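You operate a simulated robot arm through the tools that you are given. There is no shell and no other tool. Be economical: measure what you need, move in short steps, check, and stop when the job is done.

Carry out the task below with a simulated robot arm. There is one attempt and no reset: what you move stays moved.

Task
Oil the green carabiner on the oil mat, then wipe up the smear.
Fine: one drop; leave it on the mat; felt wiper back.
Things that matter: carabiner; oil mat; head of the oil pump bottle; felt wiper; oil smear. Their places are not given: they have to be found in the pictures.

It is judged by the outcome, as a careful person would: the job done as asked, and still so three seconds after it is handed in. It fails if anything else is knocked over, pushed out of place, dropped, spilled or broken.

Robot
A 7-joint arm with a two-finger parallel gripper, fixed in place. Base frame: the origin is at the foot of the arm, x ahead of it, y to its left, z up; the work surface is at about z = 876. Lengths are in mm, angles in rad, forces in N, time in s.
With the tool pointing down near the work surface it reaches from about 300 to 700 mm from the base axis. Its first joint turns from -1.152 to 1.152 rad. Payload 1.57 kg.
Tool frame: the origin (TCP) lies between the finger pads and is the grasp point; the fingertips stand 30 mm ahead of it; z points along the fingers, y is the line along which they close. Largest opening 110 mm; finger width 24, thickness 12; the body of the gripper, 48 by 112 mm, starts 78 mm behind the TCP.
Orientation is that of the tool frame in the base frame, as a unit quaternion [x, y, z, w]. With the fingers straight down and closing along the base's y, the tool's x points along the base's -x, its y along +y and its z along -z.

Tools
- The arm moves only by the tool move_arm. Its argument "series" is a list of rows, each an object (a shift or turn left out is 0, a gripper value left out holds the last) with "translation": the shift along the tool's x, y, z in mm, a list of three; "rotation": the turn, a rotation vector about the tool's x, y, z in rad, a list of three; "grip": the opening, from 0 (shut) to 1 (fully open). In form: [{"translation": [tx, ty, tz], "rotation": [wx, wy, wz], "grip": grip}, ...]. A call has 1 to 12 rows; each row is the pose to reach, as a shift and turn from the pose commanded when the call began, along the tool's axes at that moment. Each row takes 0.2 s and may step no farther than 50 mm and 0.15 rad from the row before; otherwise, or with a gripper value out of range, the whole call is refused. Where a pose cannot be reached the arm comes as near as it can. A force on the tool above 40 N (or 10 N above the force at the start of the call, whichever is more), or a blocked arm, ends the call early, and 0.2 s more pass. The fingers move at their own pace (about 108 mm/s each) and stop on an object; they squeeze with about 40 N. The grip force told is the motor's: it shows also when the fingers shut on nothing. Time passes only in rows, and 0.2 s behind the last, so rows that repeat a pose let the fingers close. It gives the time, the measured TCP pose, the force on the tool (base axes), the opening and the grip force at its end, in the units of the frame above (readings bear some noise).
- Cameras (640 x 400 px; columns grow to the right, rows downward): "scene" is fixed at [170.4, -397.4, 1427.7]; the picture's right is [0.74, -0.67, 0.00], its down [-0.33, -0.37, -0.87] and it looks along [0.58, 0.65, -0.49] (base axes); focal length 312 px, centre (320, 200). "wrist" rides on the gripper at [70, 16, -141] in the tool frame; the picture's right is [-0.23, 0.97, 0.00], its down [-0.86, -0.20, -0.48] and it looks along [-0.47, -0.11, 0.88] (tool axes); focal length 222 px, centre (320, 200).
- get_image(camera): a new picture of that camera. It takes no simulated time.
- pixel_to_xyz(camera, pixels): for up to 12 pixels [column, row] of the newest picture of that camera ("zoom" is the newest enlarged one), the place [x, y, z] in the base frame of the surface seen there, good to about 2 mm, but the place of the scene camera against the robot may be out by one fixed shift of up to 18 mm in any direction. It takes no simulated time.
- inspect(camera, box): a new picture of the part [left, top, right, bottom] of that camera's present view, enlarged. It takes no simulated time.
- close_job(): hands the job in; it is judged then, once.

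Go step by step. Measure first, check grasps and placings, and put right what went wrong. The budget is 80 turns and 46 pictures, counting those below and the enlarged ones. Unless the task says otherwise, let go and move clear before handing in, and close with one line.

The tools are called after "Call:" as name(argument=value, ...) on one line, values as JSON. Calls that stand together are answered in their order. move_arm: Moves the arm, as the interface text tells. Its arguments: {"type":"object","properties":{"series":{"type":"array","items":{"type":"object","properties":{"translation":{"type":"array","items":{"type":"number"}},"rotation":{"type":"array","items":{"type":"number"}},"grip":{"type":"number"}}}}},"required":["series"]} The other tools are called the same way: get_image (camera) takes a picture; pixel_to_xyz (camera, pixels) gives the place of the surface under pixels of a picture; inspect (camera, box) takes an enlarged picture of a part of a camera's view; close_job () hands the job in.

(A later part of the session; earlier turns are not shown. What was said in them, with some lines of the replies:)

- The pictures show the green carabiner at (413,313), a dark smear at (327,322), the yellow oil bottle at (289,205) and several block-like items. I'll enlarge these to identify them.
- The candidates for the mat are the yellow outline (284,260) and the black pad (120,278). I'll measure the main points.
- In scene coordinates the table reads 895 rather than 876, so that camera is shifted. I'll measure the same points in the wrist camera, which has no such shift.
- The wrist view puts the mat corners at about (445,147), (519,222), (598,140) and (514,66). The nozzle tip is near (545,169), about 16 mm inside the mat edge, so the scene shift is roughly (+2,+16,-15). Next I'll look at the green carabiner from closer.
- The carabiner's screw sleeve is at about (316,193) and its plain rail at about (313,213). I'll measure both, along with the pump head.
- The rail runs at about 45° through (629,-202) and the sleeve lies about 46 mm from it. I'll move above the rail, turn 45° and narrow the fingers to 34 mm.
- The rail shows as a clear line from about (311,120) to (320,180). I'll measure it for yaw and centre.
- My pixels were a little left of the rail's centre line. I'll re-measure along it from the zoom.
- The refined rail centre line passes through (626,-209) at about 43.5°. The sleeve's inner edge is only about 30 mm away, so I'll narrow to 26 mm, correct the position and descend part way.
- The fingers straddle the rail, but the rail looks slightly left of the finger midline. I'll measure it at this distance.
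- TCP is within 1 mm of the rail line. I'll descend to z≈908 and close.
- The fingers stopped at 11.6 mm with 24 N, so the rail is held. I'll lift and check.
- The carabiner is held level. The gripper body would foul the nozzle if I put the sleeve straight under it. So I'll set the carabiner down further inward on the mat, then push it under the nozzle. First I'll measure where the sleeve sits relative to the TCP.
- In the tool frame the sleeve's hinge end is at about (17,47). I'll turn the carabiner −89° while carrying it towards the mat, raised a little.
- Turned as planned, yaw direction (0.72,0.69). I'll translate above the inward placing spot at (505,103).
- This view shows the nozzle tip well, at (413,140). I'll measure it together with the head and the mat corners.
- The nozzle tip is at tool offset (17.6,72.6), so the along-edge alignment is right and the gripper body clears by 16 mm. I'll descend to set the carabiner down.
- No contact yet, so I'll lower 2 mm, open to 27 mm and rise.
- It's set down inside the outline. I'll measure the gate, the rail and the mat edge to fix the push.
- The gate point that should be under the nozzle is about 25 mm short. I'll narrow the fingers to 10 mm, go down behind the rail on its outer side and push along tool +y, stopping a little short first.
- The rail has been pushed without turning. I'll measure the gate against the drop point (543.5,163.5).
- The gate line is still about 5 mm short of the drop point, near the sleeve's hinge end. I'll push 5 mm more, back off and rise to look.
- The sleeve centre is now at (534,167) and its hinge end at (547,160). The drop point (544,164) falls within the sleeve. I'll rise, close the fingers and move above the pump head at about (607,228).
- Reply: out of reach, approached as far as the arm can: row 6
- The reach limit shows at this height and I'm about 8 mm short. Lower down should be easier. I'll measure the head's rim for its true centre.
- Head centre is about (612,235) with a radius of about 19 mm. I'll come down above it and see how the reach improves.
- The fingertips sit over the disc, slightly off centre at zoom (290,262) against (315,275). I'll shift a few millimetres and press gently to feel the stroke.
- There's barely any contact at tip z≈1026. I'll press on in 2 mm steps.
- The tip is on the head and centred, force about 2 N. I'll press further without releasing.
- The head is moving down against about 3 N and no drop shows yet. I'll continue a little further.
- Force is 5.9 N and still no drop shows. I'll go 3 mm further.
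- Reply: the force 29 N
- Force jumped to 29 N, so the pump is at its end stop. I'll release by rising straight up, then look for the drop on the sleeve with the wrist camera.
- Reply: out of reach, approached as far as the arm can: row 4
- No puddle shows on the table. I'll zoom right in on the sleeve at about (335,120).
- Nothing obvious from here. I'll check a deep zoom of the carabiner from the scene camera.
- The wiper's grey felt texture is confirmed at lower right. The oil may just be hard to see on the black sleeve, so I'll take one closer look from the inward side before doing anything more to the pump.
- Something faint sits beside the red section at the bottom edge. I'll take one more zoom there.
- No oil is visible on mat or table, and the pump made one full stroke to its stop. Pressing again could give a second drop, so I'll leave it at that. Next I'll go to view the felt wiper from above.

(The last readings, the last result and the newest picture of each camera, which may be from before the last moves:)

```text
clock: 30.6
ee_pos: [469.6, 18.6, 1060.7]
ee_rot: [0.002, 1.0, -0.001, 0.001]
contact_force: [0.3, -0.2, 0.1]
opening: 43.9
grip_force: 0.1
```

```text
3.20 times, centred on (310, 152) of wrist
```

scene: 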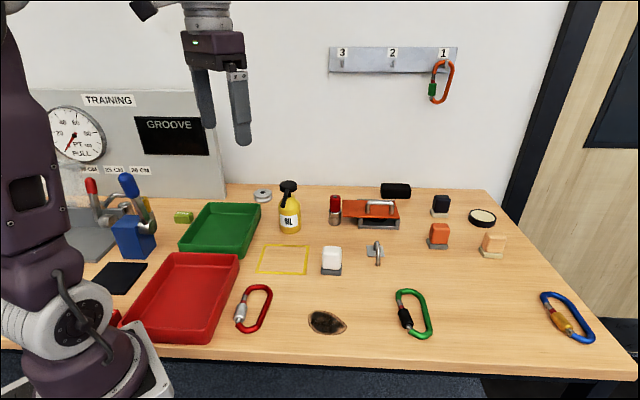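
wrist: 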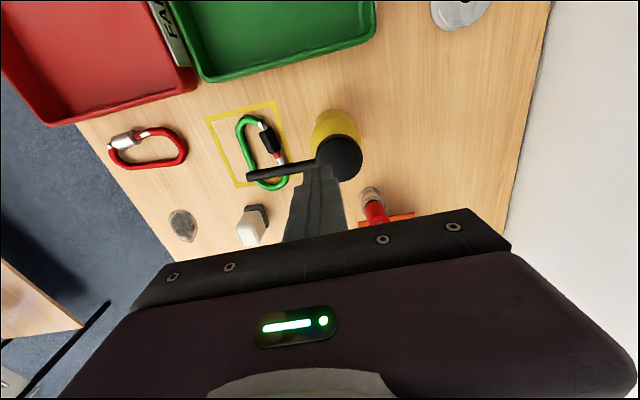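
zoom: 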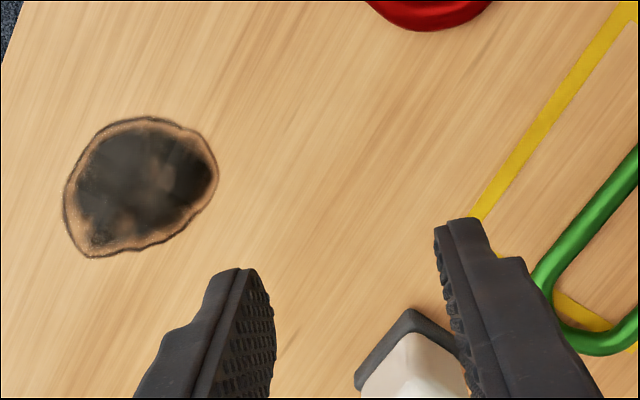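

The smear is clear here. I'll measure its outline and the visible wiper corners.

Call:
pixel_to_xyz(camera="zoom", pixels=[[65, 200], [92, 258], [150, 245], [217, 175], [185, 125], [140, 118], [90, 150], [142, 188], [408, 312], [358, 382], [415, 340], [380, 390]])

Call:
move_arm(series=[{"translation": [35, 25, 0], "grip": 0.75}, {"translation": [70, 25, 0], "grip": 0.75}, {"translation": [70, 25, 0], "grip": 0.75}])

Call:
get_image(camera="wrist")

```text
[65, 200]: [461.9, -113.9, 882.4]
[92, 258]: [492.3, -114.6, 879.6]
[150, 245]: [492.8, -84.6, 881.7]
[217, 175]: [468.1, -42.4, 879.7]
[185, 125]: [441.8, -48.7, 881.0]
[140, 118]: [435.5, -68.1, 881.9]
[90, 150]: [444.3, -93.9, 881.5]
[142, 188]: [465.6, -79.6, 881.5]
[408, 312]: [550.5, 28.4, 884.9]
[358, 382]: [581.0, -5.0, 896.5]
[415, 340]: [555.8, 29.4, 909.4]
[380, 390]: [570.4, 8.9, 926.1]
```

```text
clock: 31.4
ee_pos: [396.7, 44.1, 1056.9]
ee_rot: [0.003, 1.0, -0.001, 0.0]
contact_force: [-1.0, 0.2, 1.0]
opening: 82.6
grip_force: 0.0
```

```text
6 pictures are left
```

wrist: 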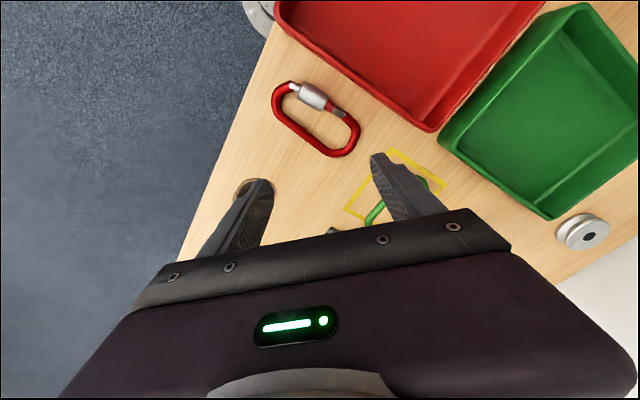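

That moved the wiper behind the gripper, the wrong way round. The stored scene picture shows it unmoved, so I'll measure its top and felt edges there, at no picture cost.

Call:
pixel_to_xyz(camera="scene", pixels=[[325.5, 247.5], [339.5, 248.5], [325.5, 251], [339.5, 252], [332, 249], [332, 262], [325, 260], [339, 260], [322.5, 272.5], [339.5, 274], [331, 273], [332, 247.5]])

```text
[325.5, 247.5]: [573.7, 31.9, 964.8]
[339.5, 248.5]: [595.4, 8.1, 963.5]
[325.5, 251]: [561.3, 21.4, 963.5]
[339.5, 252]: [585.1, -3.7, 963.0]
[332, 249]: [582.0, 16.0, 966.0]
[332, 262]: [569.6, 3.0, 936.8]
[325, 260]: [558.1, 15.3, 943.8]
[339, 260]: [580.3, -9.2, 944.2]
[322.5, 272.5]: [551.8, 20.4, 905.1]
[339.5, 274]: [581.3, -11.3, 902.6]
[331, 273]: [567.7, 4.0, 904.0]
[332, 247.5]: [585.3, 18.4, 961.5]
```

With the shift corrected, the wiper's handle is centred near (579,26), about 37 mm wide, with faces at about 42°. I'll go above it with that yaw and a 66 mm opening to look between the fingers.

Call:
move_arm(series=[{"translation": [-30, -3, 0], "rotation": [0, 0, -0.124], "grip": 0.6}, {"translation": [-60, -6, 0], "rotation": [0, 0, -0.248]}, {"translation": [-90, -9, 0], "rotation": [0, 0, -0.372]}, {"translation": [-120, -12, 0], "rotation": [0, 0, -0.496]}, {"translation": [-150, -15, 18], "rotation": [0, 0, -0.62]}, {"translation": [-179, -18, 36], "rotation": [0, 0, -0.745]}, {"translation": [-179, -18, 36], "rotation": [0, 0, -0.745]}])

Call:
inspect(camera="wrist", box=[220, 80, 420, 215])

```text
clock: 33.0
ee_pos: [580.0, 24.6, 1023.4]
ee_rot: [-0.364, 0.932, 0.0, 0.0]
contact_force: [0.3, -0.3, 0.0]
opening: 66.1
grip_force: 0.2
```

```text
2.96 times, centred on (320, 148) of wrist
```

zoom: 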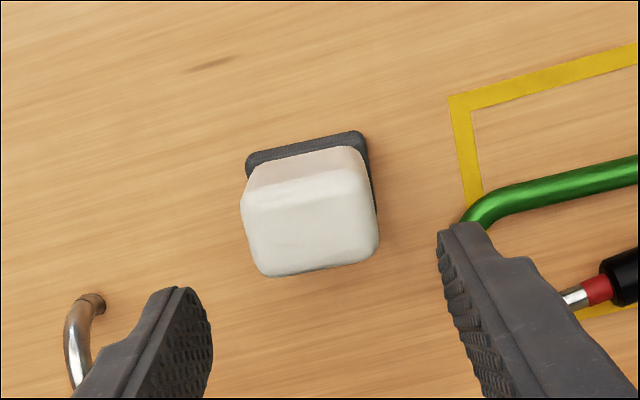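

The block's edges match the finger direction. I'll measure the top face and the felt edge.

Call:
pixel_to_xyz(camera="zoom", pixels=[[250, 200], [365, 185], [262, 265], [370, 250], [310, 228], [244, 225], [376, 220], [247, 160], [360, 135], [366, 160], [315, 265], [305, 195]])

```text
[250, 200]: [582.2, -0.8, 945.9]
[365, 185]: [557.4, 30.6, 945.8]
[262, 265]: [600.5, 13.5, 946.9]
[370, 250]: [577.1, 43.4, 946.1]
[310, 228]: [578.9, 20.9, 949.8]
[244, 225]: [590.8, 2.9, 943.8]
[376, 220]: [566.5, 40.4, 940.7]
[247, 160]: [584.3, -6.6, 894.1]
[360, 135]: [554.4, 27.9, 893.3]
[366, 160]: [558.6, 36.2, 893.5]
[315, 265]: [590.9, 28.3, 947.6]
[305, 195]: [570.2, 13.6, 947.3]
```

The block's top centre is (579,22), yaw about 39–40°. The steel hook at zoom (85,330) is near the left finger's path, so I'll check its position before descending.

Call:
pixel_to_xyz(camera="zoom", pixels=[[92, 300], [75, 325], [75, 360], [185, 330], [85, 310]])

```text
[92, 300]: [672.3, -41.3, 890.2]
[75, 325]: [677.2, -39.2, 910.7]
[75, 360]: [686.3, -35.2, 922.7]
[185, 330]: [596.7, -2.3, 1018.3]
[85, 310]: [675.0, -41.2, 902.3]
```

The hook is about 85 mm away, so it's clear. I'll centre, narrow to 54 mm, descend to z≈934 and close.

Call:
move_arm(series=[{"translation": [2, -1.7, 0], "rotation": [0, 0, 0.045], "grip": 0.49}, {"translation": [2, -1.7, 30], "rotation": [0, 0, 0.045]}, {"translation": [2, -1.7, 65], "rotation": [0, 0, 0.045]}, {"translation": [2, -1.7, 89], "rotation": [0, 0, 0.045]}, {"translation": [2, -1.7, 89], "rotation": [0, 0, 0.045]}, {"translation": [2, -1.7, 89], "rotation": [0, 0, 0.045], "grip": 0.2}, {"translation": [2, -1.7, 89], "rotation": [0, 0, 0.045], "grip": 0.2}, {"translation": [2, -1.7, 89], "rotation": [0, 0, 0.045], "grip": 0.2}])

```text
clock: 34.8
ee_pos: [579.9, 21.7, 936.9]
ee_rot: [-0.34, 0.94, 0.0, 0.001]
contact_force: [-0.5, 0.7, -1.1]
opening: 45.4
grip_force: 39.7
```

It's gripped at 45 mm with 40 N, and the home pose is recorded as (579.9,21.7,936.9), yaw 39.8°. I'll lift it and carry it to the start of the smear strip at (417,-49).

Call:
move_arm(series=[{"translation": [0, 0, -12]}, {"translation": [0, 0, -28]}, {"translation": [43, 12.5, -28]}, {"translation": [85, 25, -28]}, {"translation": [128, 37.5, -28]}, {"translation": [170.3, 49.7, -28]}, {"translation": [170.3, 49.7, -28]}, {"translation": [170.3, 49.7, -12]}, {"translation": [170.3, 49.7, -4]}, {"translation": [170.3, 49.7, -4]}])

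```text
clock: 37.0
ee_pos: [415.0, -48.2, 938.2]
ee_rot: [-0.34, 0.94, 0.0, 0.0]
contact_force: [-0.8, -0.2, -1.0]
opening: 45.4
grip_force: 40.0
```

It's hovering about 1–2 mm above the table. I'll lower gently until the felt presses.

Call:
move_arm(series=[{"translation": [0, 0, 2]}, {"translation": [0, 0, 4]}, {"translation": [0, 0, 4]}])

```text
clock: 37.8
ee_pos: [415.7, -48.3, 935.9]
ee_rot: [-0.341, 0.94, 0.001, 0.001]
contact_force: [-3.2, 0.3, 19.8]
opening: 45.6
grip_force: 39.9
```

Pressing with 20 N. I'll wipe along the smear's length, step over 28 mm and wipe back.

Call:
move_arm(series=[{"translation": [-1.7, -22.6, 0]}, {"translation": [-3.4, -45.2, 0]}, {"translation": [-5, -67.7, 0]}, {"translation": [-6.7, -90.3, 0]}, {"translation": [-8.4, -112.9, 0]}, {"translation": [-36.3, -111, 0]}, {"translation": [-34.6, -88, 0]}, {"translation": [-32.9, -65.7, 0]}, {"translation": [-31.2, -43, 0]}, {"translation": [-29.6, -20, 0]}, {"translation": [-27.9, 2, 0]}, {"translation": [-27.9, 2, 0]}])

Call:
inspect(camera="scene", box=[240, 220, 420, 345])

```text
clock: 40.4
ee_pos: [437.6, -28.2, 934.9]
ee_rot: [-0.339, 0.941, -0.002, 0.003]
contact_force: [-1.5, -2.7, 7.6]
opening: 45.6
grip_force: 40.1
stopped in row 12: the force on the tool passed its limit (the readings are from after the stop); the commanded pose is now the measured one
```

```text
3.20 times, centred on (330, 282) of scene
```

zoom: 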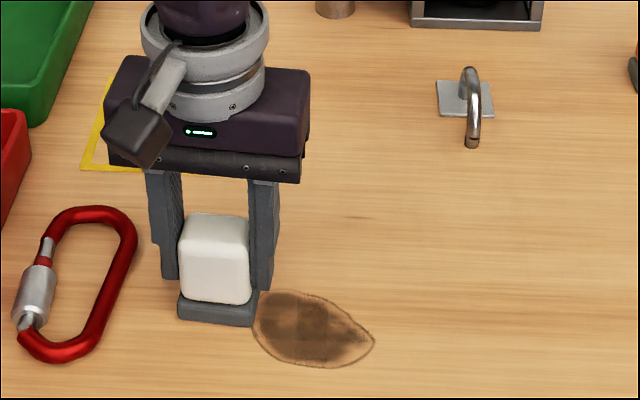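

The smear has faded but is still there. I'll repeat both lanes and a middle one.

Call:
move_arm(series=[{"translation": [-2, -28, 0.3]}, {"translation": [-4, -56, 0.3]}, {"translation": [-6, -84.5, 0.3]}, {"translation": [-8.4, -112.9, 0.3]}, {"translation": [5.5, -114, 0.3]}, {"translation": [7.5, -86, 0.3]}, {"translation": [9.5, -58, 0.3]}, {"translation": [11.8, -29.5, 0.3]}, {"translation": [13.9, -1, 0.3]}, {"translation": [27.9, -2, 0.3]}, {"translation": [27.9, -2, 0.3]}])

```text
clock: 42.2
ee_pos: [456.9, -67.5, 934.9]
ee_rot: [-0.339, 0.941, -0.004, 0.005]
contact_force: [-1.8, 1.2, 8.2]
opening: 45.7
grip_force: 40.5
stopped in row 8: the force on the tool passed its limit (the readings are from after the stop); the commanded pose is now the measured one
```

The force limit stopped it mid-lane, so pressure was a bit high. I'll ease off 0.7 mm and continue the lanes.

Call:
move_arm(series=[{"translation": [8, 19, -0.7]}, {"translation": [16.8, 38.3, -0.7]}, {"translation": [14.7, 10.1, -0.7]}, {"translation": [12.6, -18.2, -0.7]}, {"translation": [10.5, -46.4, -0.7]}, {"translation": [8.4, -74.6, -0.7]}, {"translation": [-19.5, -72.6, -0.7]}, {"translation": [-17.4, -44.4, -0.7]}, {"translation": [-15.3, -16.2, -0.7]}, {"translation": [-13.2, 12.1, -0.7]}, {"translation": [-11.1, 40.3, -0.7]}, {"translation": [-11.1, 40.3, -0.7]}])

Call:
inspect(camera="scene", box=[240, 220, 420, 345])

```text
clock: 44.8
ee_pos: [440.0, -29.7, 935.8]
ee_rot: [-0.34, 0.94, -0.003, 0.005]
contact_force: [1.6, -1.3, 4.4]
opening: 45.5
grip_force: 40.3
```

```text
3.20 times, centred on (330, 282) of scene
```

zoom: 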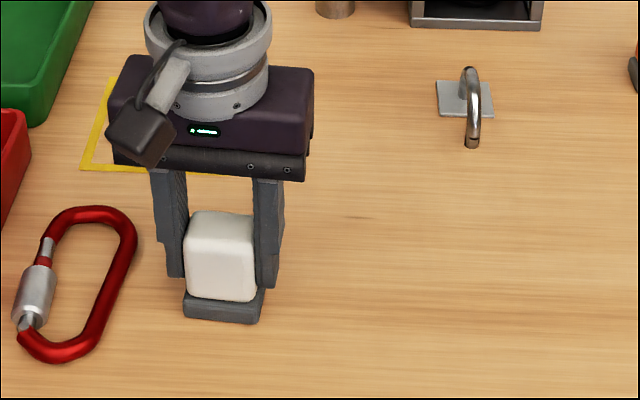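

The smear is gone in the picture; only the patch under the wiper is hidden. I'll lift and carry the wiper back above its home at (579.9,21.7).

Call:
move_arm(series=[{"translation": [0, 0, -12]}, {"translation": [0, 0, -28]}, {"translation": [-35, -12.5, -28]}, {"translation": [-70, -25, -28]}, {"translation": [-105, -37.5, -28]}, {"translation": [-140.3, -50, -28]}, {"translation": [-140.3, -50, -28]}, {"translation": [-140.3, -50, -12]}, {"translation": [-140.3, -50, -12]}])

Call:
inspect(camera="scene", box=[240, 220, 420, 345])

```text
clock: 46.8
ee_pos: [579.3, 18.5, 946.6]
ee_rot: [-0.34, 0.941, -0.003, 0.005]
contact_force: [-0.5, 0.2, -1.0]
opening: 45.2
grip_force: 39.4
```

```text
3.20 times, centred on (330, 282) of scene
```

zoom: 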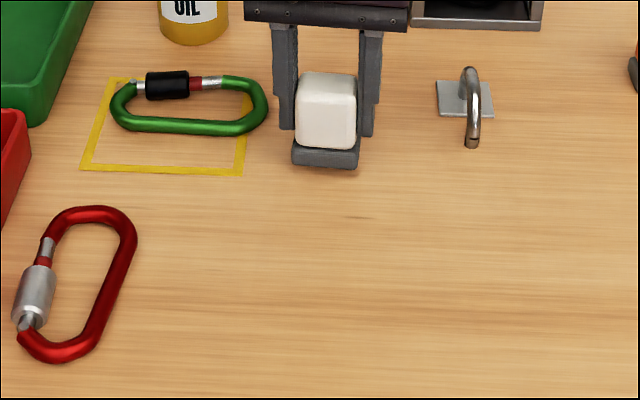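

The table is clean where the smear was. I'll fine-correct the position (+2–3 mm) and the tiny tilt, and lower the wiper to its home height.

Call:
move_arm(series=[{"translation": [-2.5, 2.1, 0], "rotation": [-0.009, 0.007, 0]}, {"translation": [-2.5, 2.1, 6], "rotation": [-0.009, 0.007, 0]}, {"translation": [-2.5, 2.1, 9.5], "rotation": [-0.009, 0.007, 0]}, {"translation": [-2.5, 2.1, 9.5], "rotation": [-0.009, 0.007, 0]}])

```text
clock: 47.8
ee_pos: [579.8, 22.4, 938.4]
ee_rot: [-0.341, 0.94, 0.001, 0.001]
contact_force: [-0.1, 0.3, -0.2]
opening: 45.5
grip_force: 40.3
```

Position and yaw match home. I'll lower the last 2 mm, open to 56 mm and rise clear.

Call:
move_arm(series=[{"translation": [0, 0, 1]}, {"translation": [0, 0, 2]}, {"translation": [0, 0, 2], "grip": 0.52}, {"translation": [0, 0, 2], "grip": 0.52}, {"translation": [0, 0, -15], "grip": 0.52}, {"translation": [0, 0, -50], "grip": 0.52}, {"translation": [0, 0, -95], "grip": 0.52}, {"translation": [0, 0, -140], "grip": 0.52}, {"translation": [40, 0, -140], "grip": 0.52}, {"translation": [80, 0, -140], "grip": 0.52}, {"translation": [120, 0, -140], "grip": 0.52}])

Call:
get_image(camera="scene")

```text
clock: 50.2
ee_pos: [486.3, -52.7, 1081.3]
ee_rot: [-0.34, 0.94, 0.0, 0.001]
contact_force: [-0.2, -0.4, 0.2]
opening: 57.3
grip_force: 0.0
```

```text
1 pictures are left
```

scene: 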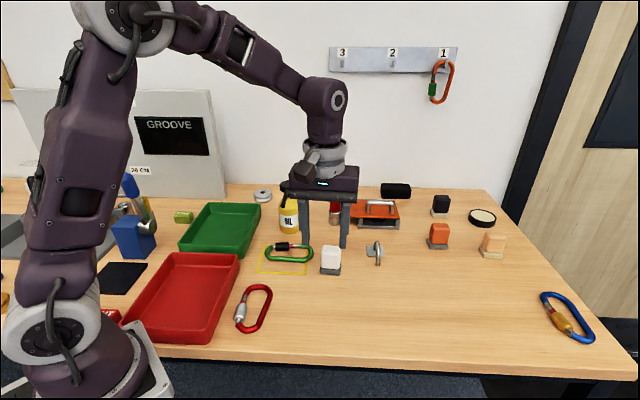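

The wiper stands back at (331,260), the smear is gone, the green carabiner lies on the mat at (289,253), and everything else is in place. I'm handing in.

Call:
close_job()

```text
The job is handed in.
```

I pressed the oil pump once over the green carabiner's screw sleeve, but I never saw the drop, either on the black sleeve or on the mat. The carabiner is on the mat with its hinge end roughly 15 mm over the edge. The smear is wiped up, and the felt wiper is back in its place.
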